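You operate a simulated robot arm through the tools that you are given. There is no shell and no other tool.

You are at the controls of a simulated robot arm. One attempt, no reset.

JOB
Set the tilt mirror upright and clamp it there.
Fine: loosen both knobs first, and tighten both again after.
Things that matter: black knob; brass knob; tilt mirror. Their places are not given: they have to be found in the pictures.

The check looks at the end state, three seconds after you hand in, the way a careful person would. Anything else that was tipped, shoved, dropped, spilled or broken makes it a failure.

ROBOT AND FRAMES
A 6-joint arm with a two-finger parallel gripper, fixed in place. Base frame: the origin is on the floor under the middle of its stand, x ahead of it, y to its left, z up; the work surface is at about z = 86. Readings come in cm, rad, newtons and seconds.
With the tool pointing down near the work surface it reaches from about 32 to 70 cm from the base axis. Its first joint turns from -2.897 to 2.897 rad. Payload 4.1 kg.
The tool frame sits at the grasp point between the pads (the TCP): z along the fingers, y along the line on which they close. The tips reach 2.3 cm beyond it. Largest opening 9.4 cm; finger width 3.8, thickness 1; the body of the gripper, 5.4 by 9.6 cm, starts 3.9 cm behind the TCP.
Orientation is that of the tool frame in the base frame, as a unit quaternion [w, x, y, z]. With the fingers straight down and closing along the base's y, the tool's x points along the base's -x, its y along +y and its z along -z.

CONTROLS
- The arm moves only by the tool send_rows. Its argument "steps" is a list that holds one entry, the list of rows, each a list of 7 numbers: the turn, a rotation vector about the base's x, y, z in rad, then the shift along the base's x, y, z in cm, then the closure, from 0 (fully open) to 1 (shut). In form: [[[rx, ry, rz, x, y, z, fingers], ...]]. A call has 1 to 20 rows; each row shifts and turns the commanded pose from where the row before left it. Each row takes 0.2 s and may step no farther than 5 cm and 0.15 rad from the row before; otherwise, or with a gripper value out of range, the whole call is refused. Where a pose cannot be reached the arm comes as near as it can. A force on the tool above 50 N (or 10 N above the force at the start of the call, whichever is more), or a blocked arm, ends the call early, and 0.2 s more pass. Each finger travels about 4.5 cm/s and halts on what it meets, pressing with about 37 N; the grip force reading is that of the motor and also rises with nothing between the fingers. The clock runs only during rows and for 0.2 s after the last one: add rows that do not move to give the fingers time. The reply holds the time, the measured pose of the TCP, the force on the tool along the base axes, the opening and the grip force, in the units named above and with some noise, with the torque about the TCP (base axes, N m) and any sound that the robot's microphone picked up.
- Cameras (640 x 400 px; columns grow to the right, rows downward): "scene" is fixed at [22.07, 50.1, 184.95]; the picture's right is [-0.87, -0.49, 0.00], its down [-0.37, 0.65, -0.67] and it looks along [0.33, -0.58, -0.74] (base axes); focal length 366 px, centre (320, 200). "wrist" rides on the gripper at [8.6, 1.6, -7.4] in the tool frame; the picture's right is [-0.18, 0.98, 0.00], its down [-0.58, -0.11, -0.81] and it looks along [-0.79, -0.15, 0.59] (tool axes); focal length 243 px, centre (320, 200).
- get_image(camera): a new picture of that camera. The clock stands still meanwhile.
- slide_trunk(by): slides the trunk up (or, below 0, down) by that many cm; the arm rides with it, the base frame stays. It gives what a move gives, with no picture.
- pixel_to_xyz(camera, pixels): for up to 12 pixels [column, row] of the newest picture of that camera ("zoom" is the newest enlarged one), the place [x, y, z] in the base frame of the surface seen there, good to about 0.2 cm. The clock stands still meanwhile.
- enlarge(camera, box): a new picture of the part [left, top, right, bottom] of that camera's present view, enlarged. The clock stands still meanwhile.
- close_job(): hands the job in; it is judged then, once.

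Leave the gripper open and the arm clear of the work at the hand-in unless told otherwise.

The tools are called after "Emit:" as a command line: name --argument value ..., lists and objects as JSON in quotes. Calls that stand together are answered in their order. send_rows: Moves the arm, as the interface text tells. Its arguments: {"type":"object","properties":{"steps":{"type":"array","items":{"type":"array","items":{"type":"array","items":{"type":"number"}}}}},"required":["steps"]} The other tools are called the same way: slide_trunk (by) moves the trunk up or down; get_image (camera) takes a picture; pixel_to_xyz (camera, pixels) gives the place of the surface under pixels of a picture; enlarge (camera, box) takes an enlarged picture of a part of a camera's view; close_job () hands the job in.

At the start:

```text
t: 0.0
tcp_pos: [36.33, -0.16, 135.97]
ee_rot: [0.0, 0.0, 1.0, 0.0]
ft_force: [0.1, -1.0, 0.1]
torque: [0.0, -0.01, 0.0]
gripper_width: 9.4
grasp_force: 0.1
trunk travel left (down, up): [-47.7, 11.3]
```

scene: 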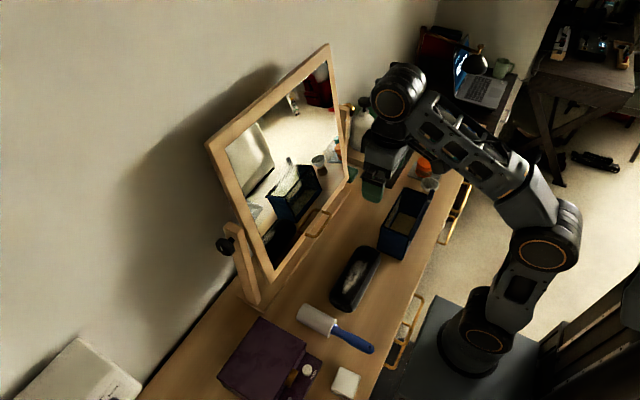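
wrist: 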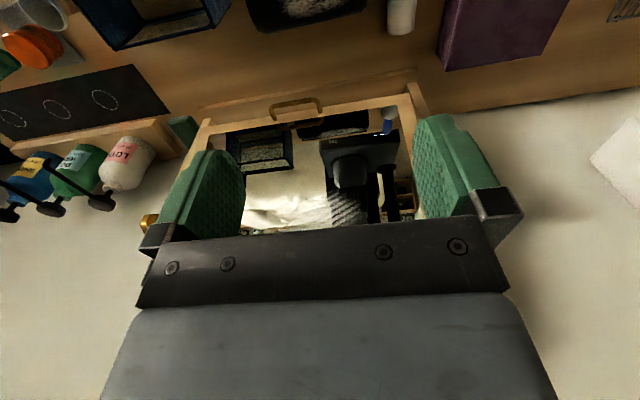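

I see a tilted mirror in a frame with a black knob at around (225,245) in the scene view, and a brass knob probably at around (350,105). I'll enlarge both areas first.

Emit:
enlarge --camera "scene" --box '[190, 200, 350, 300]'

Emit:
get_image --camera "scene"

Emit:
get_image --camera "wrist"

```text
4.00 times, centred on (270, 250) of scene
```

zoom: 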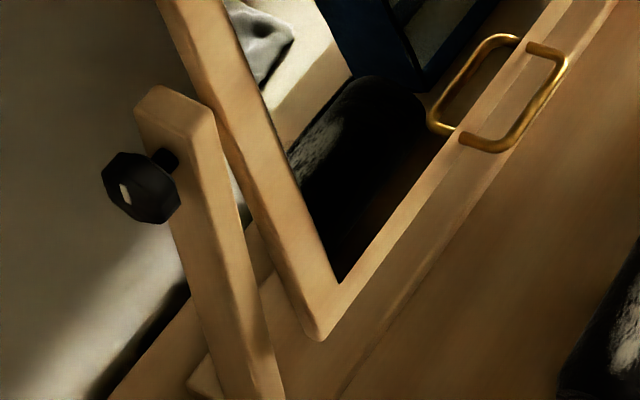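

```text
taken
```

scene: 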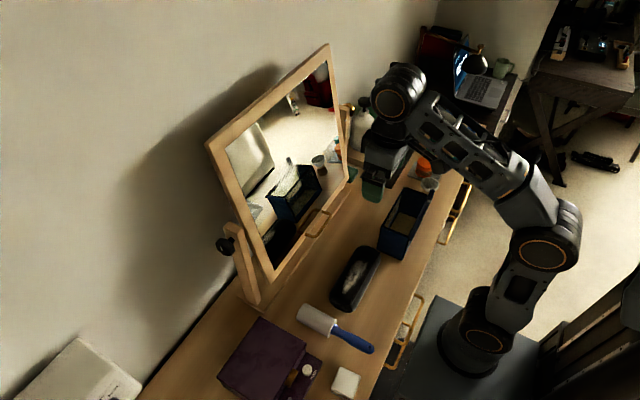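

```text
taken
```

wrist: 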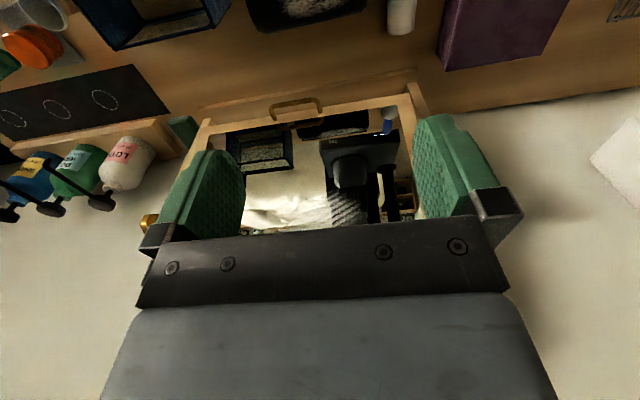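

The mirror faces the robot, leaning back. I'll get 3D points: black knob (225,245), frame corners, posts, brass knob region, handle.

Emit:
pixel_to_xyz --camera "scene" --pixels '[[222, 246], [232, 228], [240, 250], [250, 290], [212, 148], [327, 50], [346, 175], [269, 273], [347, 108], [318, 222], [280, 160], [250, 315]]'

Emit:
enlarge --camera "scene" --box '[300, 70, 460, 170]'

```text
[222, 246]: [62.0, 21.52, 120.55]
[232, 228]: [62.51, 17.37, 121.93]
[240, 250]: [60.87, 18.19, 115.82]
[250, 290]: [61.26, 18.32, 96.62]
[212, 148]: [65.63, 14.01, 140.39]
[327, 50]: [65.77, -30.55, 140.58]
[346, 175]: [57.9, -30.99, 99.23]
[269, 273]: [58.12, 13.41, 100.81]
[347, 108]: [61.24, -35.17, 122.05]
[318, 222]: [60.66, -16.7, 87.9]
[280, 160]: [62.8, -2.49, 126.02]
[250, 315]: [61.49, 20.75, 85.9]
```

```text
4.00 times, centred on (380, 120) of scene
```

zoom: 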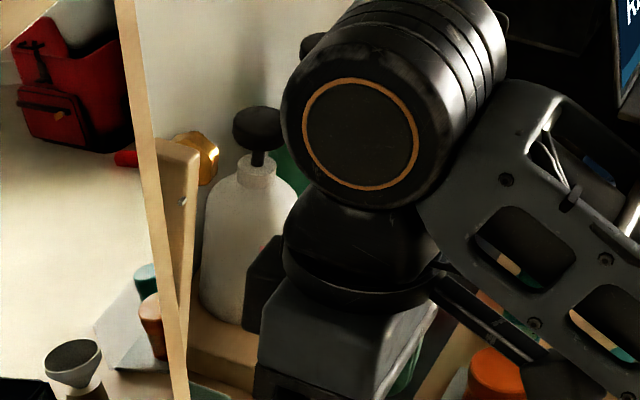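

The mirror's pivot is near x≈62, z≈121, with the knobs' axes along y: black at y≈+21, brass at y≈−37. Next I read more places: the brass knob in the zoom (205,155), the lotion bottle, and some arm points to know the geometry.

Emit:
pixel_to_xyz --camera "zoom" --pixels '[[205, 155], [212, 165], [190, 143], [175, 160], [258, 125], [250, 220], [315, 45], [170, 260], [220, 350], [360, 130], [290, 180], [490, 360]]'

Emit:
pixel_to_xyz --camera "scene" --pixels '[[480, 330], [545, 250], [400, 95], [375, 185], [440, 330], [262, 355], [330, 320], [350, 280], [405, 220], [345, 380], [470, 370], [375, 200]]'

```text
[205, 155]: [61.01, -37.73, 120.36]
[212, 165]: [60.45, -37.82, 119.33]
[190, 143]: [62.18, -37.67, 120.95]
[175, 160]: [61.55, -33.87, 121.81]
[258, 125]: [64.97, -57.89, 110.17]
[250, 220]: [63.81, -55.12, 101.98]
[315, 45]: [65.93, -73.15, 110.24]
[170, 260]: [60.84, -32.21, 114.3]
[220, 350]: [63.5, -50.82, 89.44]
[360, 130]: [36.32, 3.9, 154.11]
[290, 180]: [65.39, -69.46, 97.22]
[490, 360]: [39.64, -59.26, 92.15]
```

```text
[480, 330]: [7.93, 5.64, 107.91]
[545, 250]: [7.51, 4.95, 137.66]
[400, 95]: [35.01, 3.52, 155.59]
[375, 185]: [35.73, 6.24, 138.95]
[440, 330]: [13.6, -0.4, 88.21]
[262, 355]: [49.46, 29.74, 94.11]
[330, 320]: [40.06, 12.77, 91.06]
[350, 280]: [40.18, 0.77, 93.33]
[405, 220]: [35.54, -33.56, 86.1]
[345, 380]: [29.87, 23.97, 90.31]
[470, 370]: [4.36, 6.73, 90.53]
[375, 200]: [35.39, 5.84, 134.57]
```

Brass knob sits at about (61, −37.7, 120) and black at (62, 21.5, 120.5). Straight sideways approach looks beyond reach, so I plan to reach each knob from the front with the finger plane perpendicular to the knob axis (y), camera on the outer side. First I swing toward the black side at a safe distance, turning the tool −90° about z.

Emit:
send_rows --steps '[[[0, 0, -0.1428, 0.2, 2, 0, 0], [0, 0, -0.1428, 0.2, 2, 0, 0], [0, 0, -0.1428, 0.2, 2, 0, 0], [0, 0, -0.1428, 0.2, 2, 0, 0], [0, 0, -0.1428, 0.2, 2, 0, 0], [0, 0, -0.1428, 0.2, 2, 0, 0], [0, 0, -0.1428, 0.2, 2, 0, 0], [0, 0, -0.1428, 0.2, 2, 0, 0], [0, 0, -0.1428, 0.2, 2, 0, 0], [0, 0, -0.1428, 0.2, 2, 0, 0], [0, 0, -0.1428, 0.2, 2, 0, 0]]]'

Emit:
get_image --camera "wrist"

Emit:
get_image --camera "scene"

```text
t: 2.4
tcp_pos: [38.27, 21.7, 134.53]
ee_rot: [0.001, 0.708, 0.707, 0.002]
ft_force: [-0.4, -0.7, 0.2]
torque: [0.0, -0.01, -0.04]
gripper_width: 9.45
grasp_force: 0.2
out of reach, approached as far as the arm can: row 7, 9, 10, 11
trunk travel left (down, up): [-47.7, 11.3]
```

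```text
taken
```

wrist: 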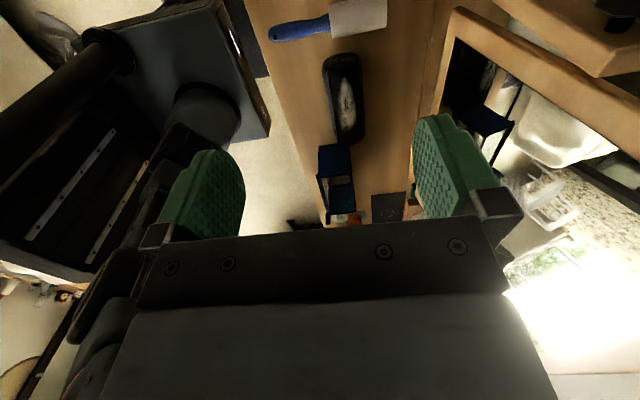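

```text
taken
```

scene: 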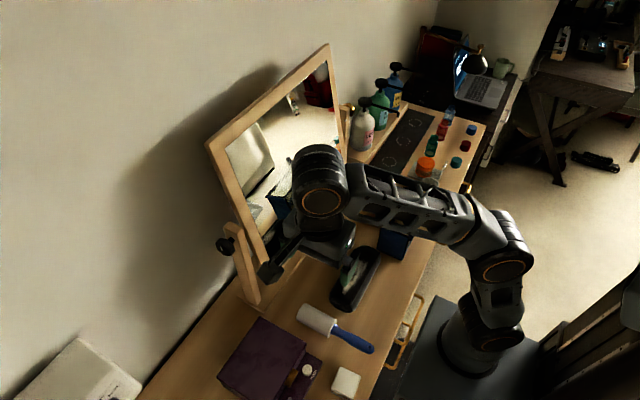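

The arm is at its height limit there ("out of reach" on some rows, z sagged to 134.5), so raising the trunk will give more reach. Way above is free; I slide up 10 cm.

Emit:
slide_trunk --by 10

```text
t: 3.7
tcp_pos: [38.34, 21.68, 144.44]
ee_rot: [0.001, 0.707, 0.707, 0.002]
ft_force: [0.6, 0.4, 0.4]
torque: [-0.02, 0.03, 0.0]
gripper_width: 9.39
grasp_force: 0.0
trunk travel left (down, up): [-57.7, 1.3]
```

Now I pitch the tool forward 45° while descending toward (44, 22, 128), still well in front of the mirror, to look at the black knob.

Emit:
send_rows --steps '[[[0, -0.131, 0, 1, 0, -2.7, 0], [0, -0.131, 0, 1, 0, -2.7, 0], [0, -0.131, 0, 1, 0, -2.7, 0], [0, -0.131, 0, 1, 0, -2.7, 0], [0, -0.131, 0, 1, 0, -2.7, 0], [0, -0.131, 0, 1, 0, -2.7, 0]]]'

Emit:
get_image --camera "wrist"

Emit:
get_image --camera "scene"

```text
t: 5.1
tcp_pos: [44.34, 21.5, 128.55]
ee_rot: [0.271, 0.652, 0.652, 0.275]
ft_force: [-0.2, 0.3, 0.2]
torque: [-0.01, 0.05, -0.03]
gripper_width: 9.38
grasp_force: 0.1
trunk travel left (down, up): [-57.7, 1.3]
```

```text
taken
```

wrist: 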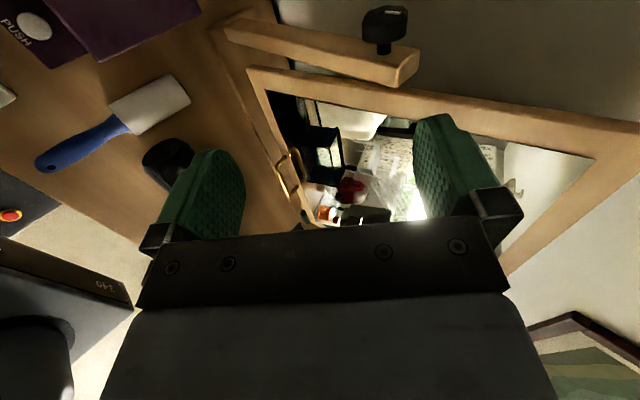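

```text
taken
```

scene: 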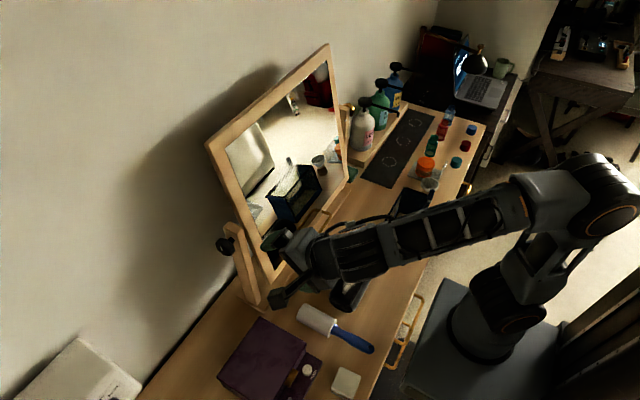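

The black knob is visible at (385,28) in the wrist view, on the post. I enlarge both wrist and scene views of it and read points.

Emit:
enlarge --camera "wrist" --box '[320, 0, 480, 100]'

Emit:
pixel_to_xyz --camera "zoom" --pixels '[[260, 90], [310, 30], [350, 60], [190, 80], [240, 40], [260, 190], [200, 250], [390, 250], [380, 310], [100, 220], [330, 110], [355, 40]]'

Emit:
enlarge --camera "scene" --box '[200, 220, 264, 260]'

```text
4.00 times, centred on (400, 50) of wrist
```

zoom: 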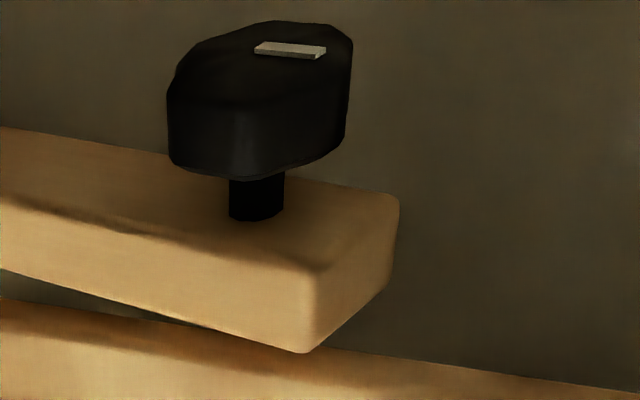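

```text
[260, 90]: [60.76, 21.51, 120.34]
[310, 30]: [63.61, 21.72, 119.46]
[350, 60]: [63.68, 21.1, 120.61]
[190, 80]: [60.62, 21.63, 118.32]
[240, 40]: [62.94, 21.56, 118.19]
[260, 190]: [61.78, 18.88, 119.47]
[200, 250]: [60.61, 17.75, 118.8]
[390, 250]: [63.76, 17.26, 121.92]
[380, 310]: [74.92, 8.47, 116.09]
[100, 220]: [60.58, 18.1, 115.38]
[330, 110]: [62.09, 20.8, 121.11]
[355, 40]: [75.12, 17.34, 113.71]
```

```text
10.00 times, centred on (232, 240) of scene
```

zoom: 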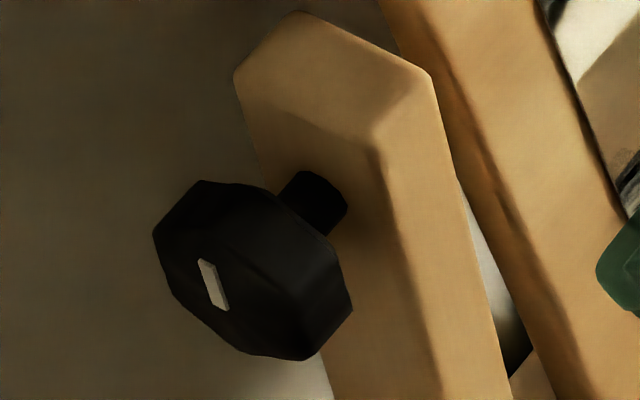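

The knob is an octagonal-ish body about 4 cm across and 1.8 cm thick, on a stem, with a white pointer on its outer face. I read the points of the face outline in this zoomed scene view.

Emit:
pixel_to_xyz --camera "zoom" --pixels '[[203, 262], [225, 308], [214, 285], [157, 235], [200, 185], [172, 295], [235, 350], [300, 355], [330, 275], [260, 200], [345, 305], [235, 270]]'

Emit:
enlarge --camera "wrist" --box '[352, 0, 416, 40]'

```text
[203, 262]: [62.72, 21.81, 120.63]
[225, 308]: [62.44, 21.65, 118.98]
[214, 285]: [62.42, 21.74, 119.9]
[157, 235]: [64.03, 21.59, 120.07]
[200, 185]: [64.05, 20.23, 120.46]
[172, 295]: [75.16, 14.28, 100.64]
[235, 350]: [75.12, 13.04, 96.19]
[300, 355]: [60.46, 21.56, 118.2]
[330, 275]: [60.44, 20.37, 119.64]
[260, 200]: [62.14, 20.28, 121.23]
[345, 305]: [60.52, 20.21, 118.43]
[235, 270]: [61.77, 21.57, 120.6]
```

```text
10.00 times, centred on (384, 20) of wrist
```

zoom: 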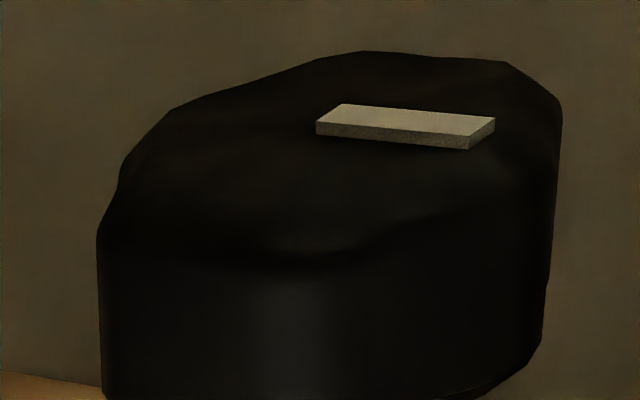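

The pointer runs from about (62.4,119.0) to (62.7,120.6), i.e. pointing up; knob centre about (62.2, y 19.9–21.6, 119.5). I now level the tool (pointing +x, fingers closing vertically) at (48, 21.4, 119.5) in front of the knob.

Emit:
send_rows --steps '[[[0, -0.131, 0, 0.61, 0, -1.508, 0], [0, -0.131, 0, 0.61, 0, -1.508, 0], [0, -0.131, 0, 0.61, 0, -1.508, 0], [0, -0.131, 0, 0.61, 0, -1.508, 0], [0, -0.131, 0, 0.61, 0, -1.508, 0], [0, -0.131, 0, 0.61, 0, -1.508, 0], [0, 0, 0, 0, 0, 0, 0]]]'

Emit:
get_image --camera "wrist"

Emit:
get_image --camera "scene"

```text
t: 6.7
tcp_pos: [50.85, 14.13, 149.97]
ee_rot: [0.494, 0.502, 0.513, 0.491]
ft_force: [-0.1, 0.2, -0.1]
torque: [-0.01, 0.0, -0.05]
gripper_width: 9.4
grasp_force: 0.0
out of reach, approached as far as the arm can: row 2, 3, 4, 5, 6
trunk travel left (down, up): [-57.7, 1.3]
```

```text
taken
```

wrist: 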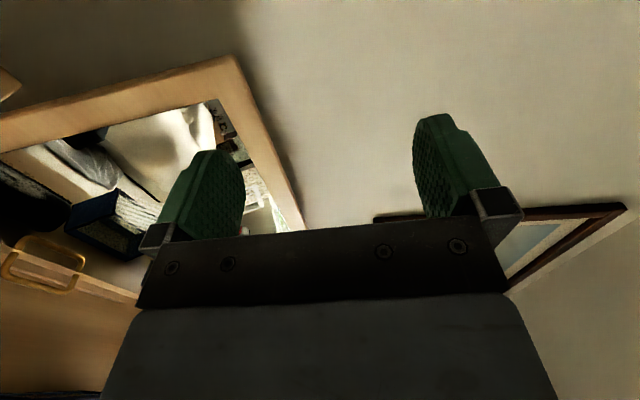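

```text
taken
```

scene: 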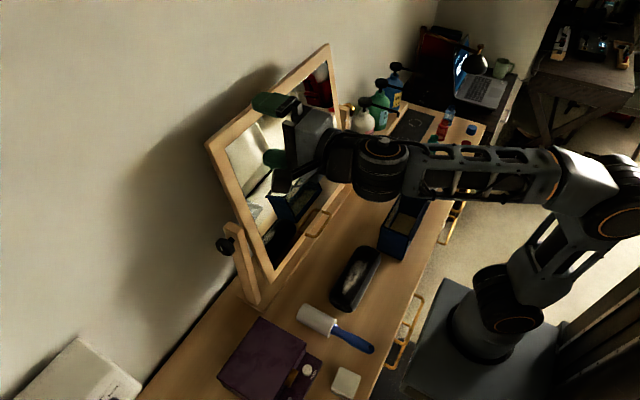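

That pose was out of reach and the arm deviated to (50.9, 14.1, 150) – I must plan reach more carefully. Nothing was touched (forces ≈0). I read points along the arm to understand its geometry: shoulder cap (515,320), elbow cap (632,210), wrist parts (385,160), (335,150), gripper (310,135).

Emit:
pixel_to_xyz --camera "scene" --pixels '[[515, 318], [632, 212], [380, 145], [380, 185], [340, 150], [312, 125], [575, 175], [500, 160], [470, 330], [495, 275], [400, 165], [275, 100]]'

Emit:
enlarge --camera "scene" --box '[240, 80, 440, 205]'

Emit:
enlarge --camera "scene" --box '[440, 140, 640, 265]'

```text
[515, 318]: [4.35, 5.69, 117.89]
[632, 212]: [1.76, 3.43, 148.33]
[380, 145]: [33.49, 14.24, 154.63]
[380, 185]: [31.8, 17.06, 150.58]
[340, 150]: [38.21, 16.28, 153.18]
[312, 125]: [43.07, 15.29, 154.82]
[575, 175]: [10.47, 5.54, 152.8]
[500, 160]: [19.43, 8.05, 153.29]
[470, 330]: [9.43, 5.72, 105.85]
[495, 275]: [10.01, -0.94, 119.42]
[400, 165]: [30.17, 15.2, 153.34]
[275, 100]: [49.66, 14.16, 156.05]
```

```text
3.20 times, centred on (340, 142) of scene
```

zoom: 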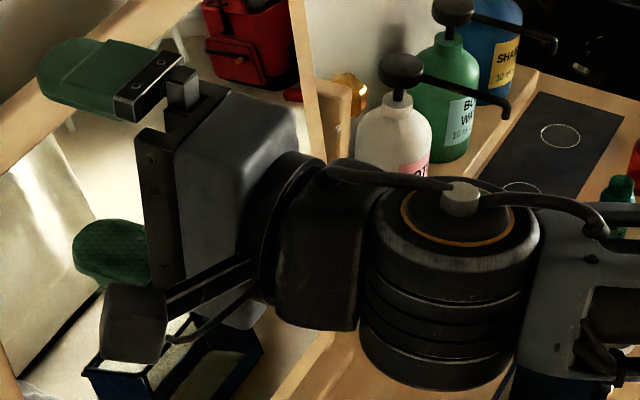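

```text
3.20 times, centred on (540, 202) of scene
```

zoom: 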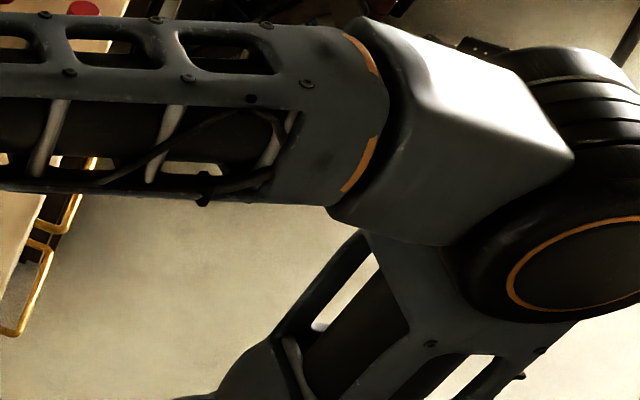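

The arm has a spherical-type wrist (forearm roll, pitch, roll), and it seems it can only bend the tool down/sideways from the forearm, not up. So tool pitch below horizontal and trunk height must match. I plan strokes with pitch φ≈25°–65° below horizontal for the black knob. First I back off and pitch the tool down 25° around (46, 21.4, 145).

Emit:
send_rows --steps '[[[0, 0.109, 0, -1.2, 1.82, -1.25, 0], [0, 0.109, 0, -1.2, 1.82, -1.25, 0], [0, 0.109, 0, -1.2, 1.82, -1.25, 0], [0, 0.109, 0, -1.2, 1.82, -1.25, 0], [0, 0, 0, 0, 0, 0, 0]]]'

```text
t: 7.9
tcp_pos: [45.89, 21.47, 144.89]
ee_rot: [0.381, 0.595, 0.596, 0.382]
ft_force: [-0.4, 0.2, 0.4]
torque: [0.02, -0.01, -0.01]
gripper_width: 9.41
grasp_force: 0.0
trunk travel left (down, up): [-57.7, 1.3]
```

Reached cleanly. Now I slide the trunk back down 10 cm (TCP goes to z≈135, still clear of everything).

Emit:
slide_trunk --by -10

Emit:
send_rows --steps '[[[0, 0, 0, 1.35, 0, -2.57, 0], [0, 0, 0, 1.35, 0, -2.57, 0], [0, 0, 0, 1.35, 0, -2.57, 0], [0, 0, 0, 1.35, 0, -2.57, 0], [0, 0, 0, 0, 0, 0, 0]]]'

Emit:
get_image --camera "wrist"

Emit:
get_image --camera "scene"

```text
t: 9.3
tcp_pos: [45.99, 21.41, 134.85]
ee_rot: [0.38, 0.596, 0.595, 0.382]
ft_force: [0.0, -0.5, 0.1]
torque: [0.01, -0.02, 0.01]
gripper_width: 9.41
grasp_force: 0.0
trunk travel left (down, up): [-47.7, 11.3]
```

```text
t: 10.5
tcp_pos: [51.49, 21.43, 124.57]
ee_rot: [0.381, 0.596, 0.595, 0.383]
ft_force: [0.2, 1.2, -0.1]
torque: [-0.01, -0.02, 0.01]
gripper_width: 9.4
grasp_force: 0.0
trunk travel left (down, up): [-47.7, 11.3]
```

```text
taken
```

wrist: 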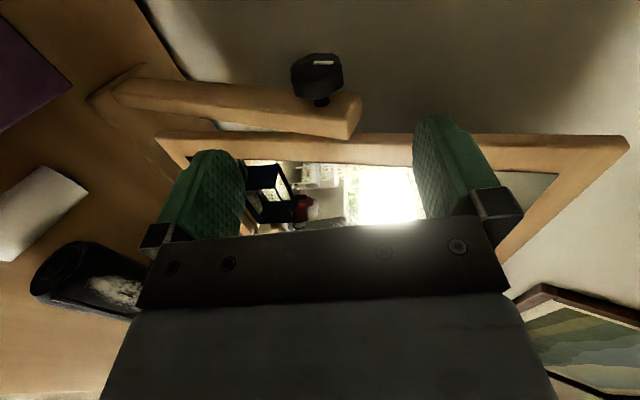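

```text
taken
```

scene: 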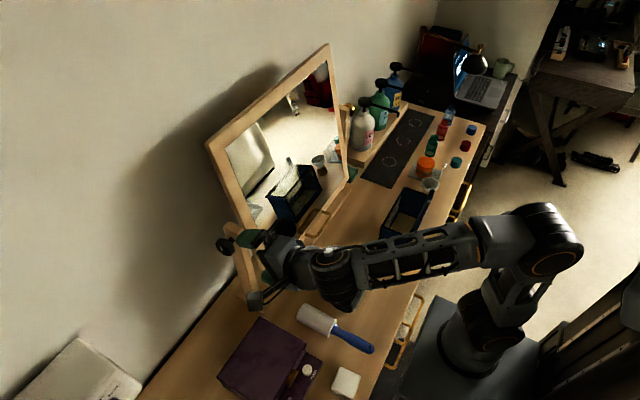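

The knob is at about (318,75) in the wrist view, aligned between the fingers. I enlarge and measure its centre precisely.

Emit:
enlarge --camera "wrist" --box '[270, 40, 366, 100]'

Emit:
pixel_to_xyz --camera "zoom" --pixels '[[325, 155], [295, 158], [365, 160], [150, 200], [150, 290], [230, 110], [430, 120], [480, 200], [470, 300], [330, 250], [330, 370], [330, 415]]'

```text
6.67 times, centred on (318, 70) of wrist
```

zoom: 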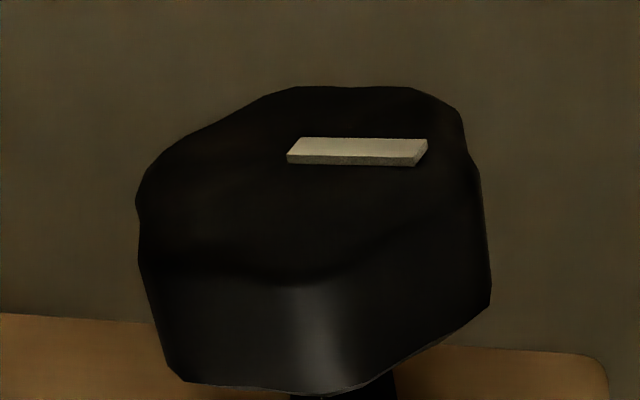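

```text
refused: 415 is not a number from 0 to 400
```

Emit:
pixel_to_xyz --camera "zoom" --pixels '[[325, 150], [292, 155], [420, 155], [150, 200], [150, 280], [230, 125], [430, 110], [470, 200], [480, 300], [330, 240], [330, 370], [270, 290]]'

```text
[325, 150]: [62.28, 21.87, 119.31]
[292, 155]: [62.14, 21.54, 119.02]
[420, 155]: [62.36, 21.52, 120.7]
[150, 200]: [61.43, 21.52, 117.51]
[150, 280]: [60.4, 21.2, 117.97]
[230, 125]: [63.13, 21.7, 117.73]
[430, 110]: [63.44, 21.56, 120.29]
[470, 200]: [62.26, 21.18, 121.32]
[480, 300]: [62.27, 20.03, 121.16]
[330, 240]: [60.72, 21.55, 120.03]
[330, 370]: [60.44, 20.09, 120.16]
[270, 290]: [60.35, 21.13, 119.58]
```

Knob centre: x≈62.2, z≈119.4, y from 20.0 to 21.6. Approaching along the tool axis from (51.49, 21.43, 124.57) to (62.2, 21.3, 119.4), with fingers open.

Emit:
send_rows --steps '[[[0, 0, 0, 2.14, -0.02, -1.03, 0], [0, 0, 0, 2.14, -0.02, -1.03, 0], [0, 0, 0, 2.14, -0.02, -1.03, 0], [0, 0, 0, 2.14, -0.02, -1.03, 0], [0, 0, 0, 2.14, -0.02, -1.03, 0], [0, 0, 0, 0, 0, 0, 0]]]'

Emit:
get_image --camera "wrist"

Emit:
enlarge --camera "scene" --box '[190, 200, 318, 280]'

```text
t: 11.9
tcp_pos: [62.09, 21.29, 119.42]
ee_rot: [0.381, 0.595, 0.596, 0.383]
ft_force: [-0.1, -0.4, -0.7]
torque: [0.0, -0.02, 0.01]
gripper_width: 9.41
grasp_force: 0.0
trunk travel left (down, up): [-47.7, 11.3]
```

```text
taken
```

wrist: 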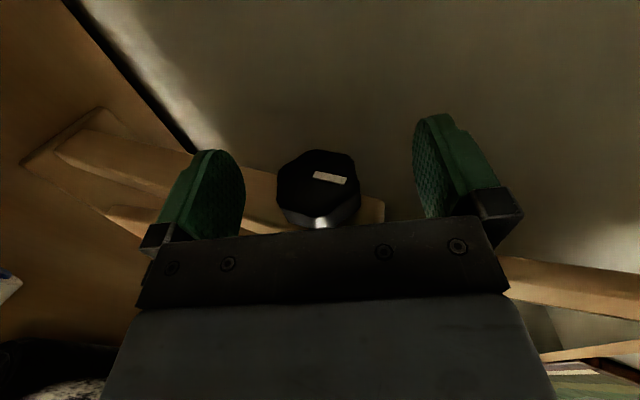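

```text
5.00 times, centred on (254, 240) of scene
```

zoom: 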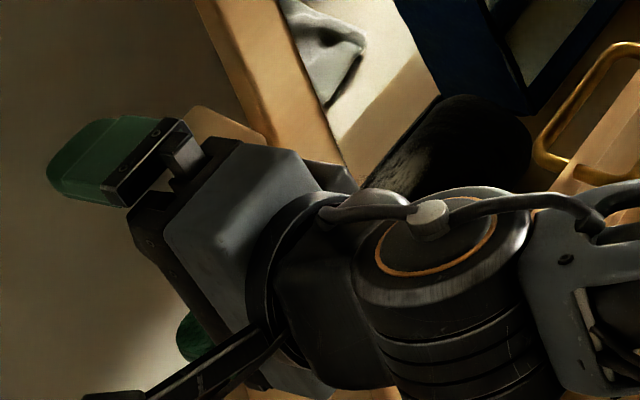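

The knob sits nicely between the open pads, pointer at (330,178). I close the fingers on it.

Emit:
send_rows --steps '[[[0, 0, 0, 0, 0, 0, 1], [0, 0, 0, 0, 0, 0, 1], [0, 0, 0, 0, 0, 0, 1], [0, 0, 0, 0, 0, 0, 1], [0, 0, 0, 0, 0, 0, 1], [0, 0, 0, 0, 0, 0, 1]]]'

Emit:
get_image --camera "wrist"

```text
t: 13.3
tcp_pos: [62.06, 21.38, 119.24]
ee_rot: [0.38, 0.596, 0.597, 0.381]
ft_force: [-15.3, -2.6, -20.5]
torque: [0.29, 0.24, -0.25]
gripper_width: 4.14
grasp_force: 45.1
trunk travel left (down, up): [-47.7, 11.3]
```

```text
taken
```

wrist: 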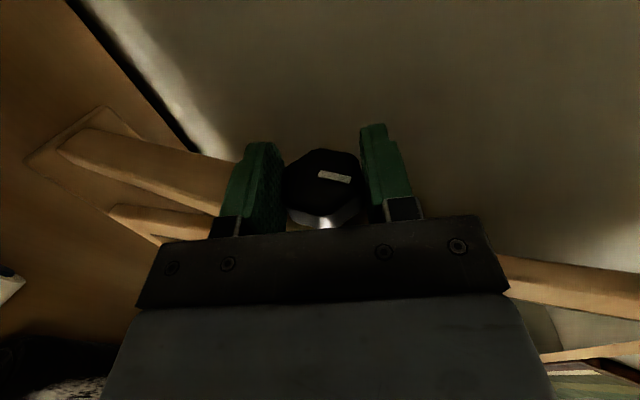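

Gripped at 4.14 cm; the side force of about 25 N along the closing line shows that I'm slightly high, so I ease (−0.06, 0, −0.15) and then turn +y (counter-clockwise seen from outside, the loosening sense for a normal thread) by 0.3 rad as a trial.

Emit:
send_rows --steps '[[[0, 0, 0, -0.06, 0, -0.15, 1], [0, 0.1, 0, 0, 0, 0, 1], [0, 0.1, 0, 0, 0, 0, 1], [0, 0.1, 0, 0, 0, 0, 1], [0, 0, 0, 0, 0, 0, 1]]]'

Emit:
get_image --camera "wrist"

Emit:
get_image --camera "scene"

```text
t: 14.5
tcp_pos: [62.06, 21.34, 119.2]
ee_rot: [0.288, 0.646, 0.645, 0.29]
ft_force: [-0.7, 3.5, -8.8]
torque: [-0.17, 0.05, -0.91]
gripper_width: 4.12
grasp_force: 45.0
trunk travel left (down, up): [-47.7, 11.3]
```

```text
taken
```

wrist: 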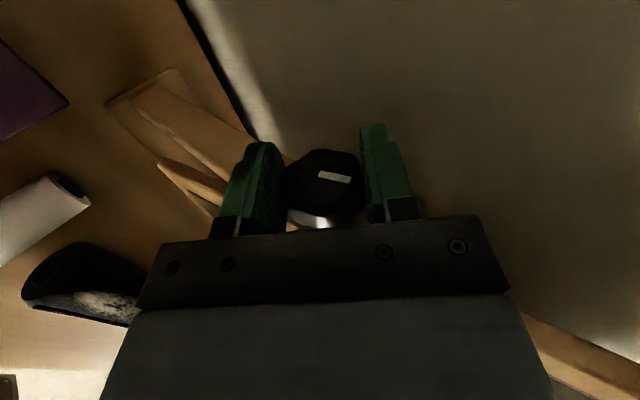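

```text
taken
```

scene: 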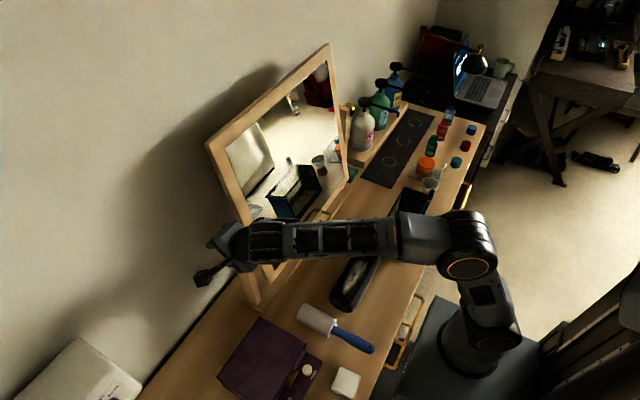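

The pointer stays fixed relative to the fingers, so the knob turned with the gripper and the mirror did not move. I continue +0.4 rad.

Emit:
send_rows --steps '[[[0, 0.1, 0, 0, 0, 0, 1], [0, 0.1, 0, 0, 0, 0, 1], [0, 0.1, 0, 0, 0, 0, 1], [0, 0.1, 0, 0, 0, 0, 1], [0, 0, 0, 0, 0, 0, 1]]]'

Emit:
get_image --camera "wrist"

Emit:
get_image --camera "scene"

```text
t: 15.7
tcp_pos: [62.14, 21.46, 119.38]
ee_rot: [0.155, 0.69, 0.69, 0.156]
ft_force: [13.4, 6.3, 8.6]
torque: [-1.01, -0.07, -0.01]
gripper_width: 4.16
grasp_force: 45.4
trunk travel left (down, up): [-47.7, 11.3]
```

```text
taken
```

wrist: 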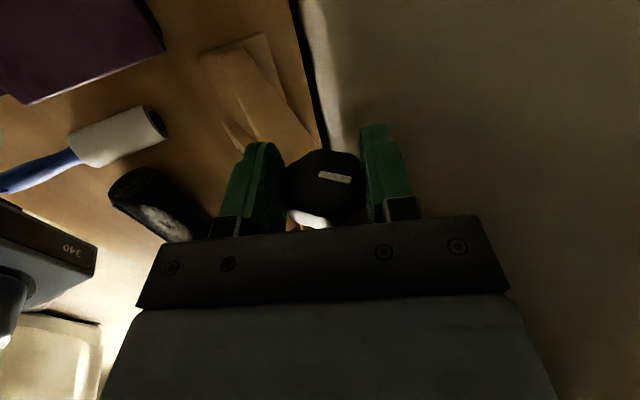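

```text
taken
```

scene: 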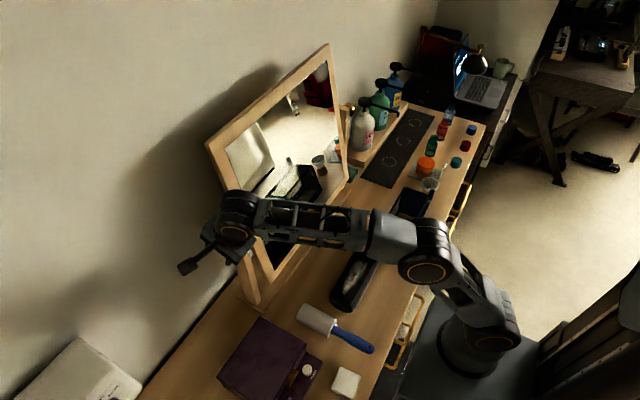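

The knob has now turned 0.7 rad with the gripper (tool pitch ≈65°). I open, rotate back in place −0.7 rad, and re-grip for another stroke.

Emit:
send_rows --steps '[[[0, 0, 0, 0, 0, 0, 0.1], [0, 0, 0, 0, 0, 0, 0.1], [0, 0, 0, 0, 0, 0, 0.1], [0, 0, 0, 0, 0, 0, 0.1], [0, -0.1, 0, 0, 0, 0, 0.1], [0, -0.1, 0, 0, 0, 0, 0.1], [0, -0.1, 0, 0, 0, 0, 0.1], [0, -0.1, 0, 0, 0, 0, 0.1], [0, -0.1, 0, 0, 0, 0, 0.1], [0, -0.1, 0, 0, 0, 0, 0.1], [0, -0.1, 0, 0, 0, 0, 0.1], [0, 0, 0, 0, 0, 0, 0.1]]]'

Emit:
get_image --camera "wrist"

Emit:
get_image --camera "scene"

```text
t: 18.3
tcp_pos: [61.99, 21.39, 119.32]
ee_rot: [0.381, 0.595, 0.594, 0.384]
ft_force: [0.0, 0.1, 0.0]
torque: [0.0, 0.04, -0.01]
gripper_width: 8.45
grasp_force: 0.1
trunk travel left (down, up): [-47.7, 11.3]
```

```text
taken
```

wrist: 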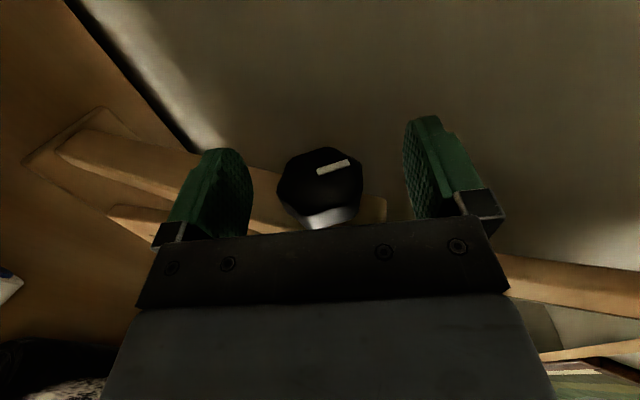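

```text
taken
```

scene: 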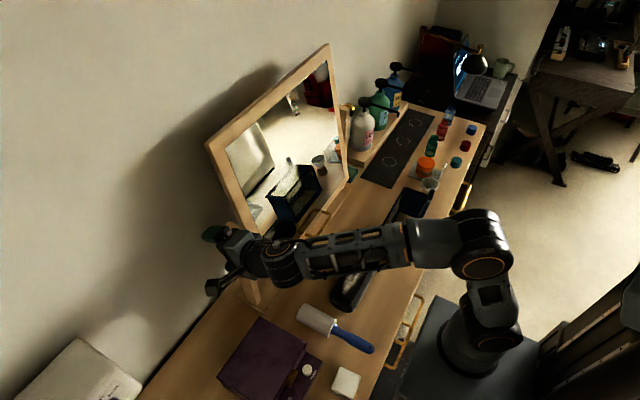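

The pointer has rotated relative to before. I measure the pointer's current direction to confirm 0.7 rad.

Emit:
enlarge --camera "wrist" --box '[272, 140, 368, 200]'

```text
6.67 times, centred on (320, 170) of wrist
```

zoom: 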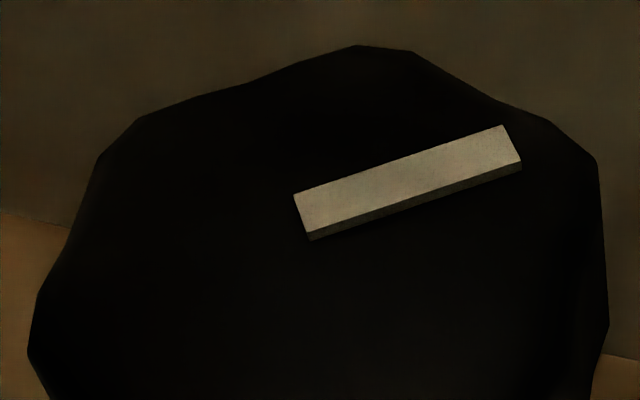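

Emit:
pixel_to_xyz --camera "zoom" --pixels '[[310, 215], [505, 145], [300, 195], [400, 180], [100, 165], [360, 50], [595, 170], [320, 250], [35, 340], [600, 310]]'

```text
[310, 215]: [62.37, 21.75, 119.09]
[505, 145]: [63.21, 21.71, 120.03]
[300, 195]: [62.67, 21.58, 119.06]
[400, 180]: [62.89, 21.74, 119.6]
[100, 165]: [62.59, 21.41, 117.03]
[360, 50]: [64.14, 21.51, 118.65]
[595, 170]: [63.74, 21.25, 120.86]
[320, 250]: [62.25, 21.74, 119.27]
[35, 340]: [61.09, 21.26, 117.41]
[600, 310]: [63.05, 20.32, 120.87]
```

Pointer now points ~42–48° from up toward +x: knob turned about 40° as commanded. Second stroke: close, ease, and turn +0.7 rad.

Emit:
send_rows --steps '[[[0, 0, 0, 0, 0, 0, 1], [0, 0, 0, 0, 0, 0, 1], [0, 0, 0, 0, 0, 0, 1], [0, 0, 0, 0, 0, 0, 1], [0, 0, 0, 0, 0, 0, 1], [0, 0.1, 0, 0, 0, 0, 1], [0, 0.1, 0, 0, 0, 0, 1], [0, 0.1, 0, 0, 0, 0, 1], [0, 0.1, 0, 0, 0, 0, 1], [0, 0.1, 0, 0, 0, 0, 1], [0, 0.1, 0, 0, 0, 0, 1], [0, 0.1, 0, 0, 0, 0, 1], [0, 0, 0, 0, 0, 0, 1]]]'

Emit:
get_image --camera "wrist"

```text
t: 21.1
tcp_pos: [62.35, 21.34, 119.43]
ee_rot: [0.154, 0.689, 0.69, 0.158]
ft_force: [14.1, 3.1, 12.9]
torque: [-0.78, -0.08, -0.02]
gripper_width: 4.16
grasp_force: 44.4
trunk travel left (down, up): [-47.7, 11.3]
```

```text
taken
```

wrist: 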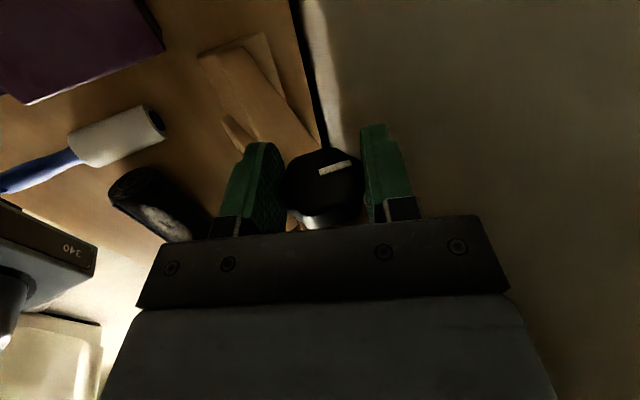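

Total turned ≈80° (pointer fixed to fingers throughout). Third stroke: open, rotate back, re-grip, turn again.

Emit:
send_rows --steps '[[[0, 0, 0, 0, 0, 0, 0.1], [0, 0, 0, 0, 0, 0, 0.1], [0, 0, 0, 0, 0, 0, 0.1], [0, 0, 0, 0, 0, 0, 0.1], [0, -0.1, 0, -0.03, 0, -0.02, 0.1], [0, -0.1, 0, -0.03, 0, -0.02, 0.1], [0, -0.1, 0, -0.03, 0, -0.02, 0.1], [0, -0.1, 0, -0.03, 0, 0, 0.1], [0, -0.1, 0, 0, 0, 0, 0.1], [0, -0.1, 0, 0, 0, 0, 0.1], [0, -0.1, 0, 0, 0, 0, 0.1], [0, 0, 0, 0, 0, 0, 0.1]]]'

Emit:
enlarge --camera "wrist" --box '[240, 100, 400, 200]'

```text
t: 23.7
tcp_pos: [61.91, 21.36, 119.14]
ee_rot: [0.381, 0.595, 0.595, 0.383]
ft_force: [-0.2, -0.1, 1.0]
torque: [-0.01, 0.01, -0.02]
gripper_width: 8.43
grasp_force: 0.1
trunk travel left (down, up): [-47.7, 11.3]
```

```text
4.00 times, centred on (320, 150) of wrist
```

zoom: 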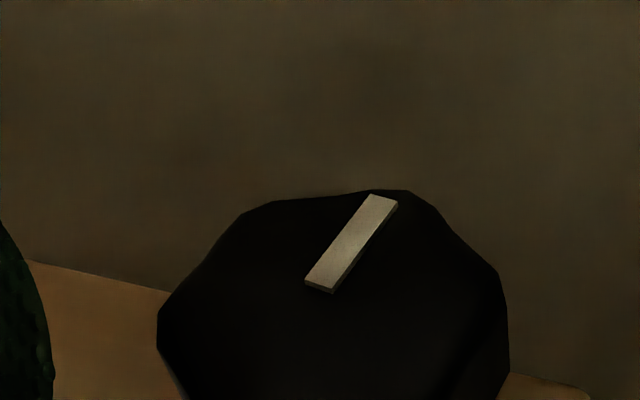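

The pointer keeps advancing. I recentre slightly (+0.2, 0, +0.15), close, and turn +0.7 again.

Emit:
send_rows --steps '[[[0, 0, 0, 0.2, 0, 0.15, 1], [0, 0, 0, 0, 0, 0, 1], [0, 0, 0, 0, 0, 0, 1], [0, 0, 0, 0, 0, 0, 1], [0, 0, 0, 0, 0, 0, 1], [0, 0.1, 0, 0, 0, 0, 1], [0, 0.1, 0, 0, 0, 0, 1], [0, 0.1, 0, 0, 0, 0, 1], [0, 0.1, 0, 0, 0, 0, 1], [0, 0.1, 0, 0, 0, 0, 1], [0, 0.1, 0, 0, 0, 0, 1], [0, 0.1, 0, 0, 0, 0, 1], [0, 0, 0, 0, 0, 0, 1]]]'

Emit:
get_image --camera "wrist"

Emit:
get_image --camera "scene"

```text
t: 26.5
tcp_pos: [62.23, 21.35, 119.54]
ee_rot: [0.154, 0.689, 0.691, 0.156]
ft_force: [5.6, 3.1, -2.2]
torque: [-0.27, -0.67, 0.2]
gripper_width: 4.2
grasp_force: 44.9
trunk travel left (down, up): [-47.7, 11.3]
```

```text
taken
```

wrist: 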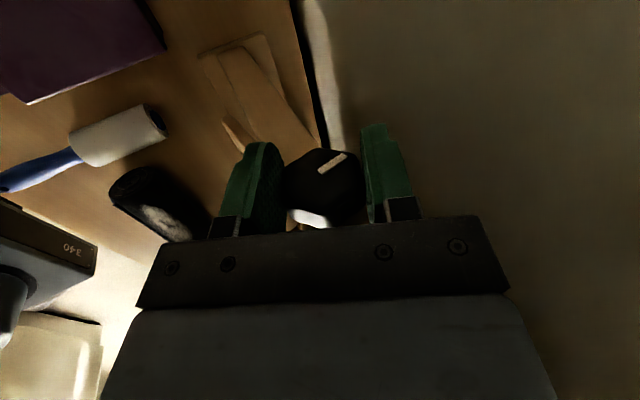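

```text
taken
```

scene: 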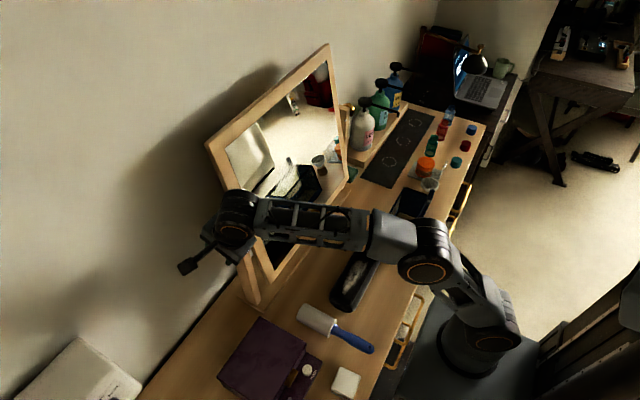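

Now there is a reaction torque of −0.67 N·m about y and the pointer slipped relative to the fingers: the knob has reached its loose end stop. I open and measure the pointer angle.

Emit:
send_rows --steps '[[[0, 0, 0, 0, 0, 0, 0], [0, 0, 0, 0, 0, 0, 0], [0, 0, 0, 0, 0, 0, 0], [0, 0, 0, 0, 0, 0, 0], [0, 0, 0, 0, 0, 0, 0]]]'

Emit:
enlarge --camera "wrist" --box '[272, 140, 368, 200]'

Emit:
pixel_to_xyz --camera "zoom" --pixels '[[320, 210], [480, 110], [400, 160], [100, 200], [360, 50], [595, 200], [330, 300]]'

```text
t: 27.7
tcp_pos: [62.1, 21.36, 119.4]
ee_rot: [0.153, 0.691, 0.69, 0.155]
ft_force: [0.5, 0.8, -0.6]
torque: [-0.01, 0.04, -0.03]
gripper_width: 9.38
grasp_force: 0.0
trunk travel left (down, up): [-47.7, 11.3]
```

```text
6.67 times, centred on (320, 170) of wrist
```

zoom: 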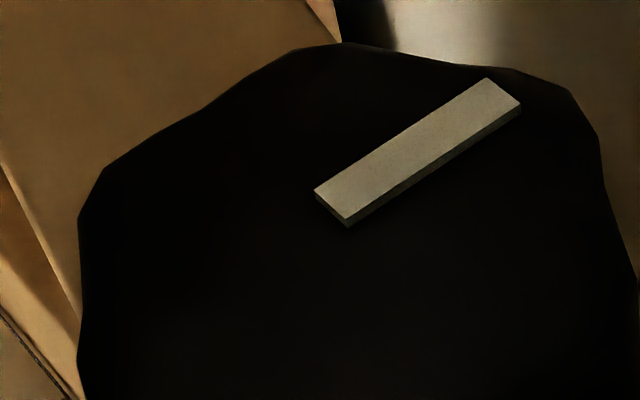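

```text
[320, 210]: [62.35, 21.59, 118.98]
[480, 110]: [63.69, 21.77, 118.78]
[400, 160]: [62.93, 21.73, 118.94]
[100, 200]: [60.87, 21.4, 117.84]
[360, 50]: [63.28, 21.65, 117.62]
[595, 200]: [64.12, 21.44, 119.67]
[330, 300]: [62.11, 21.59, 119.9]
```

The pointer now points ~98° (toward +x), so the knob moved about 90° from tight to its loose stop. Black is loosened. I rotate the open gripper back to 36° pitch in place, then retreat along the tool axis to about (46, 21.4, 128).

Emit:
send_rows --steps '[[[0, -0.125, 0, 0, 0, 0, 0], [0, -0.125, 0, 0, 0, 0, 0], [0, -0.125, 0, 0, 0, 0, 0], [0, -0.125, 0, 0, 0, 0, 0], [0, 0, 0, -2.43, 0, 1.76, 0], [0, 0, 0, -2.43, 0, 1.76, 0], [0, 0, 0, -2.43, 0, 1.76, 0], [0, 0, 0, -2.43, 0, 1.76, 0], [0, 0, 0, -2.43, 0, 1.2, 0], [0, 0, 0, -2.43, 0, 0.3, 0], [0, 0, 0, -1.5, 0, 0, 0], [0, 0, 0, 0, 0, 0, 0]]]'

Emit:
get_image --camera "scene"

```text
t: 30.3
tcp_pos: [45.9, 21.56, 127.91]
ee_rot: [0.319, 0.63, 0.631, 0.321]
ft_force: [-0.7, 0.3, 0.4]
torque: [0.03, 0.01, -0.01]
gripper_width: 9.41
grasp_force: 0.0
trunk travel left (down, up): [-47.7, 11.3]
```

```text
taken
```

scene: 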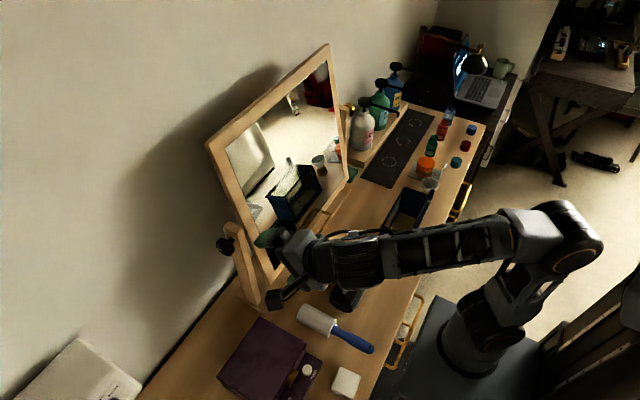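

Next I pitch to 45° and roll the tool half a turn about its own axis (camera to the other side) while carrying it across in front of the mirror toward the brass side; first half now.

Emit:
send_rows --steps '[[[0, 0.15, 0, -0.5, 0, 0, 0], [-0.101, 0, 0.101, 0, -2.7, 0, 0], [-0.101, 0, 0.101, 0, -2.7, 0, 0], [-0.101, 0, 0.101, 0, -2.7, 0, 0], [-0.101, 0, 0.101, 0, -2.7, 0, 0], [-0.101, 0, 0.101, 0, -2.7, 0, 0], [-0.101, 0, 0.101, 0, -2.7, 0, 0], [-0.101, 0, 0.101, 0, -2.7, 0, 0], [-0.101, 0, 0.101, 0, -2.7, 0, 0], [-0.101, 0, 0.101, 0, -2.7, 0, 0], [-0.101, 0, 0.101, 0, -2.7, 0, 0], [-0.101, 0, 0.101, 0, -2.7, 0, 0], [0, 0, 0, 0, 0, 0, 0]]]'

Emit:
get_image --camera "scene"

```text
t: 33.1
tcp_pos: [45.51, -8.16, 127.99]
ee_rot: [0.382, -0.001, 0.924, 0.002]
ft_force: [-0.2, -0.7, 0.1]
torque: [-0.01, 0.0, -0.02]
gripper_width: 9.39
grasp_force: 0.0
trunk travel left (down, up): [-47.7, 11.3]
```

```text
taken
```

scene: 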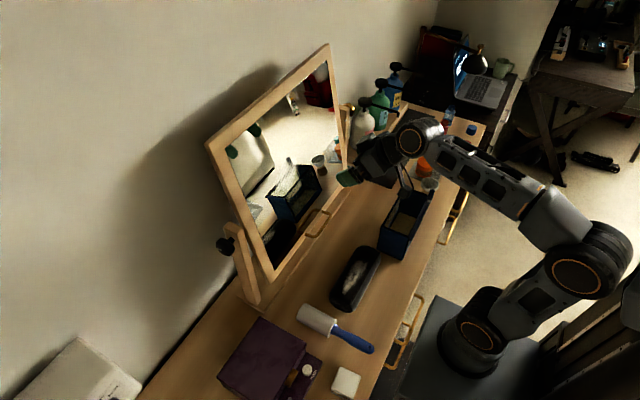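

Halfway: tool at (45.5, −8.2, 128), orientation as intended, all clear. Continue the second half of the roll and travel to y≈−38.

Emit:
send_rows --steps '[[[-0.101, 0, 0.101, 0, -2.7, 0, 0], [-0.101, 0, 0.101, 0, -2.7, 0, 0], [-0.101, 0, 0.101, 0, -2.7, 0, 0], [-0.101, 0, 0.101, 0, -2.7, 0, 0], [-0.101, 0, 0.101, 0, -2.7, 0, 0], [-0.101, 0, 0.101, 0, -2.7, 0, 0], [-0.101, 0, 0.101, 0, -2.7, 0, 0], [-0.101, 0, 0.101, 0, -2.7, 0, 0], [-0.101, 0, 0.101, 0, -2.7, 0, 0], [-0.101, 0, 0.101, 0, -2.7, 0, 0], [-0.101, 0, 0.101, 0, -2.7, 0, 0], [0, 0, 0, 0, 0, 0, 0]]]'

Emit:
get_image --camera "scene"

Emit:
get_image --camera "wrist"

```text
t: 35.7
tcp_pos: [45.55, -37.95, 128.04]
ee_rot: [-0.267, 0.654, -0.654, 0.27]
ft_force: [0.4, -0.8, 0.2]
torque: [0.0, -0.04, -0.02]
gripper_width: 9.39
grasp_force: 0.1
trunk travel left (down, up): [-47.7, 11.3]
```

```text
taken
```

scene: 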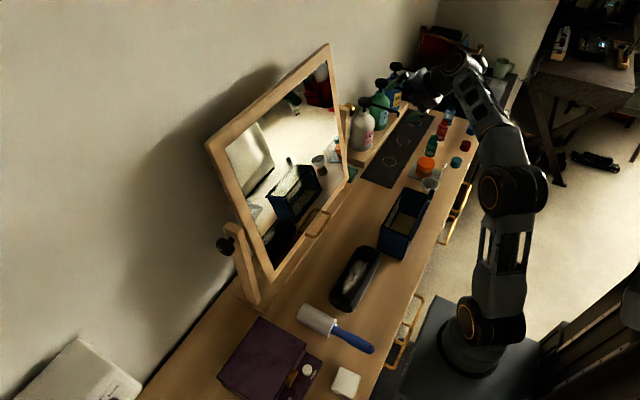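

```text
taken
```

wrist: 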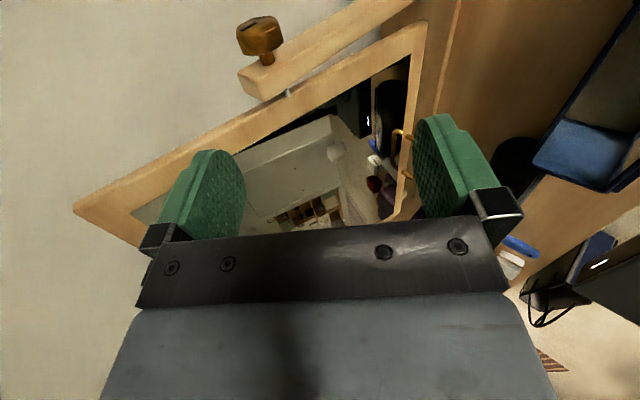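

The brass knob is at about (260,38) in the wrist view. I enlarge and measure it.

Emit:
enlarge --camera "wrist" --box '[220, 5, 316, 65]'

Emit:
pixel_to_xyz --camera "zoom" --pixels '[[190, 150], [260, 110], [120, 160], [130, 230], [160, 320], [300, 80], [400, 180], [400, 260], [280, 250], [330, 360], [250, 90], [240, 200]]'

```text
6.67 times, centred on (268, 35) of wrist
```

zoom: 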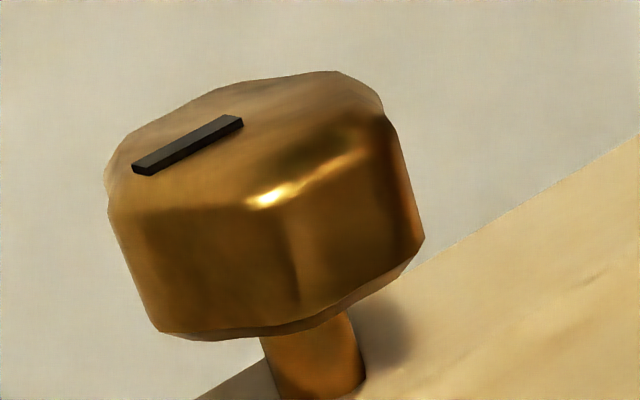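

```text
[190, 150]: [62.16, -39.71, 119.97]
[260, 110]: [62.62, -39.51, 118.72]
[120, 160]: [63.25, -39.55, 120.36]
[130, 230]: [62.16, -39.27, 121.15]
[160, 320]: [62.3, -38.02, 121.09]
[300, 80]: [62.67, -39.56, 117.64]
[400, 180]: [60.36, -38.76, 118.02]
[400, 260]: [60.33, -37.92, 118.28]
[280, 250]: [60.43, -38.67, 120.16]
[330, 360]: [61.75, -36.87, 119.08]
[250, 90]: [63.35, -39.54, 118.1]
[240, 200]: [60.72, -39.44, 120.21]
```

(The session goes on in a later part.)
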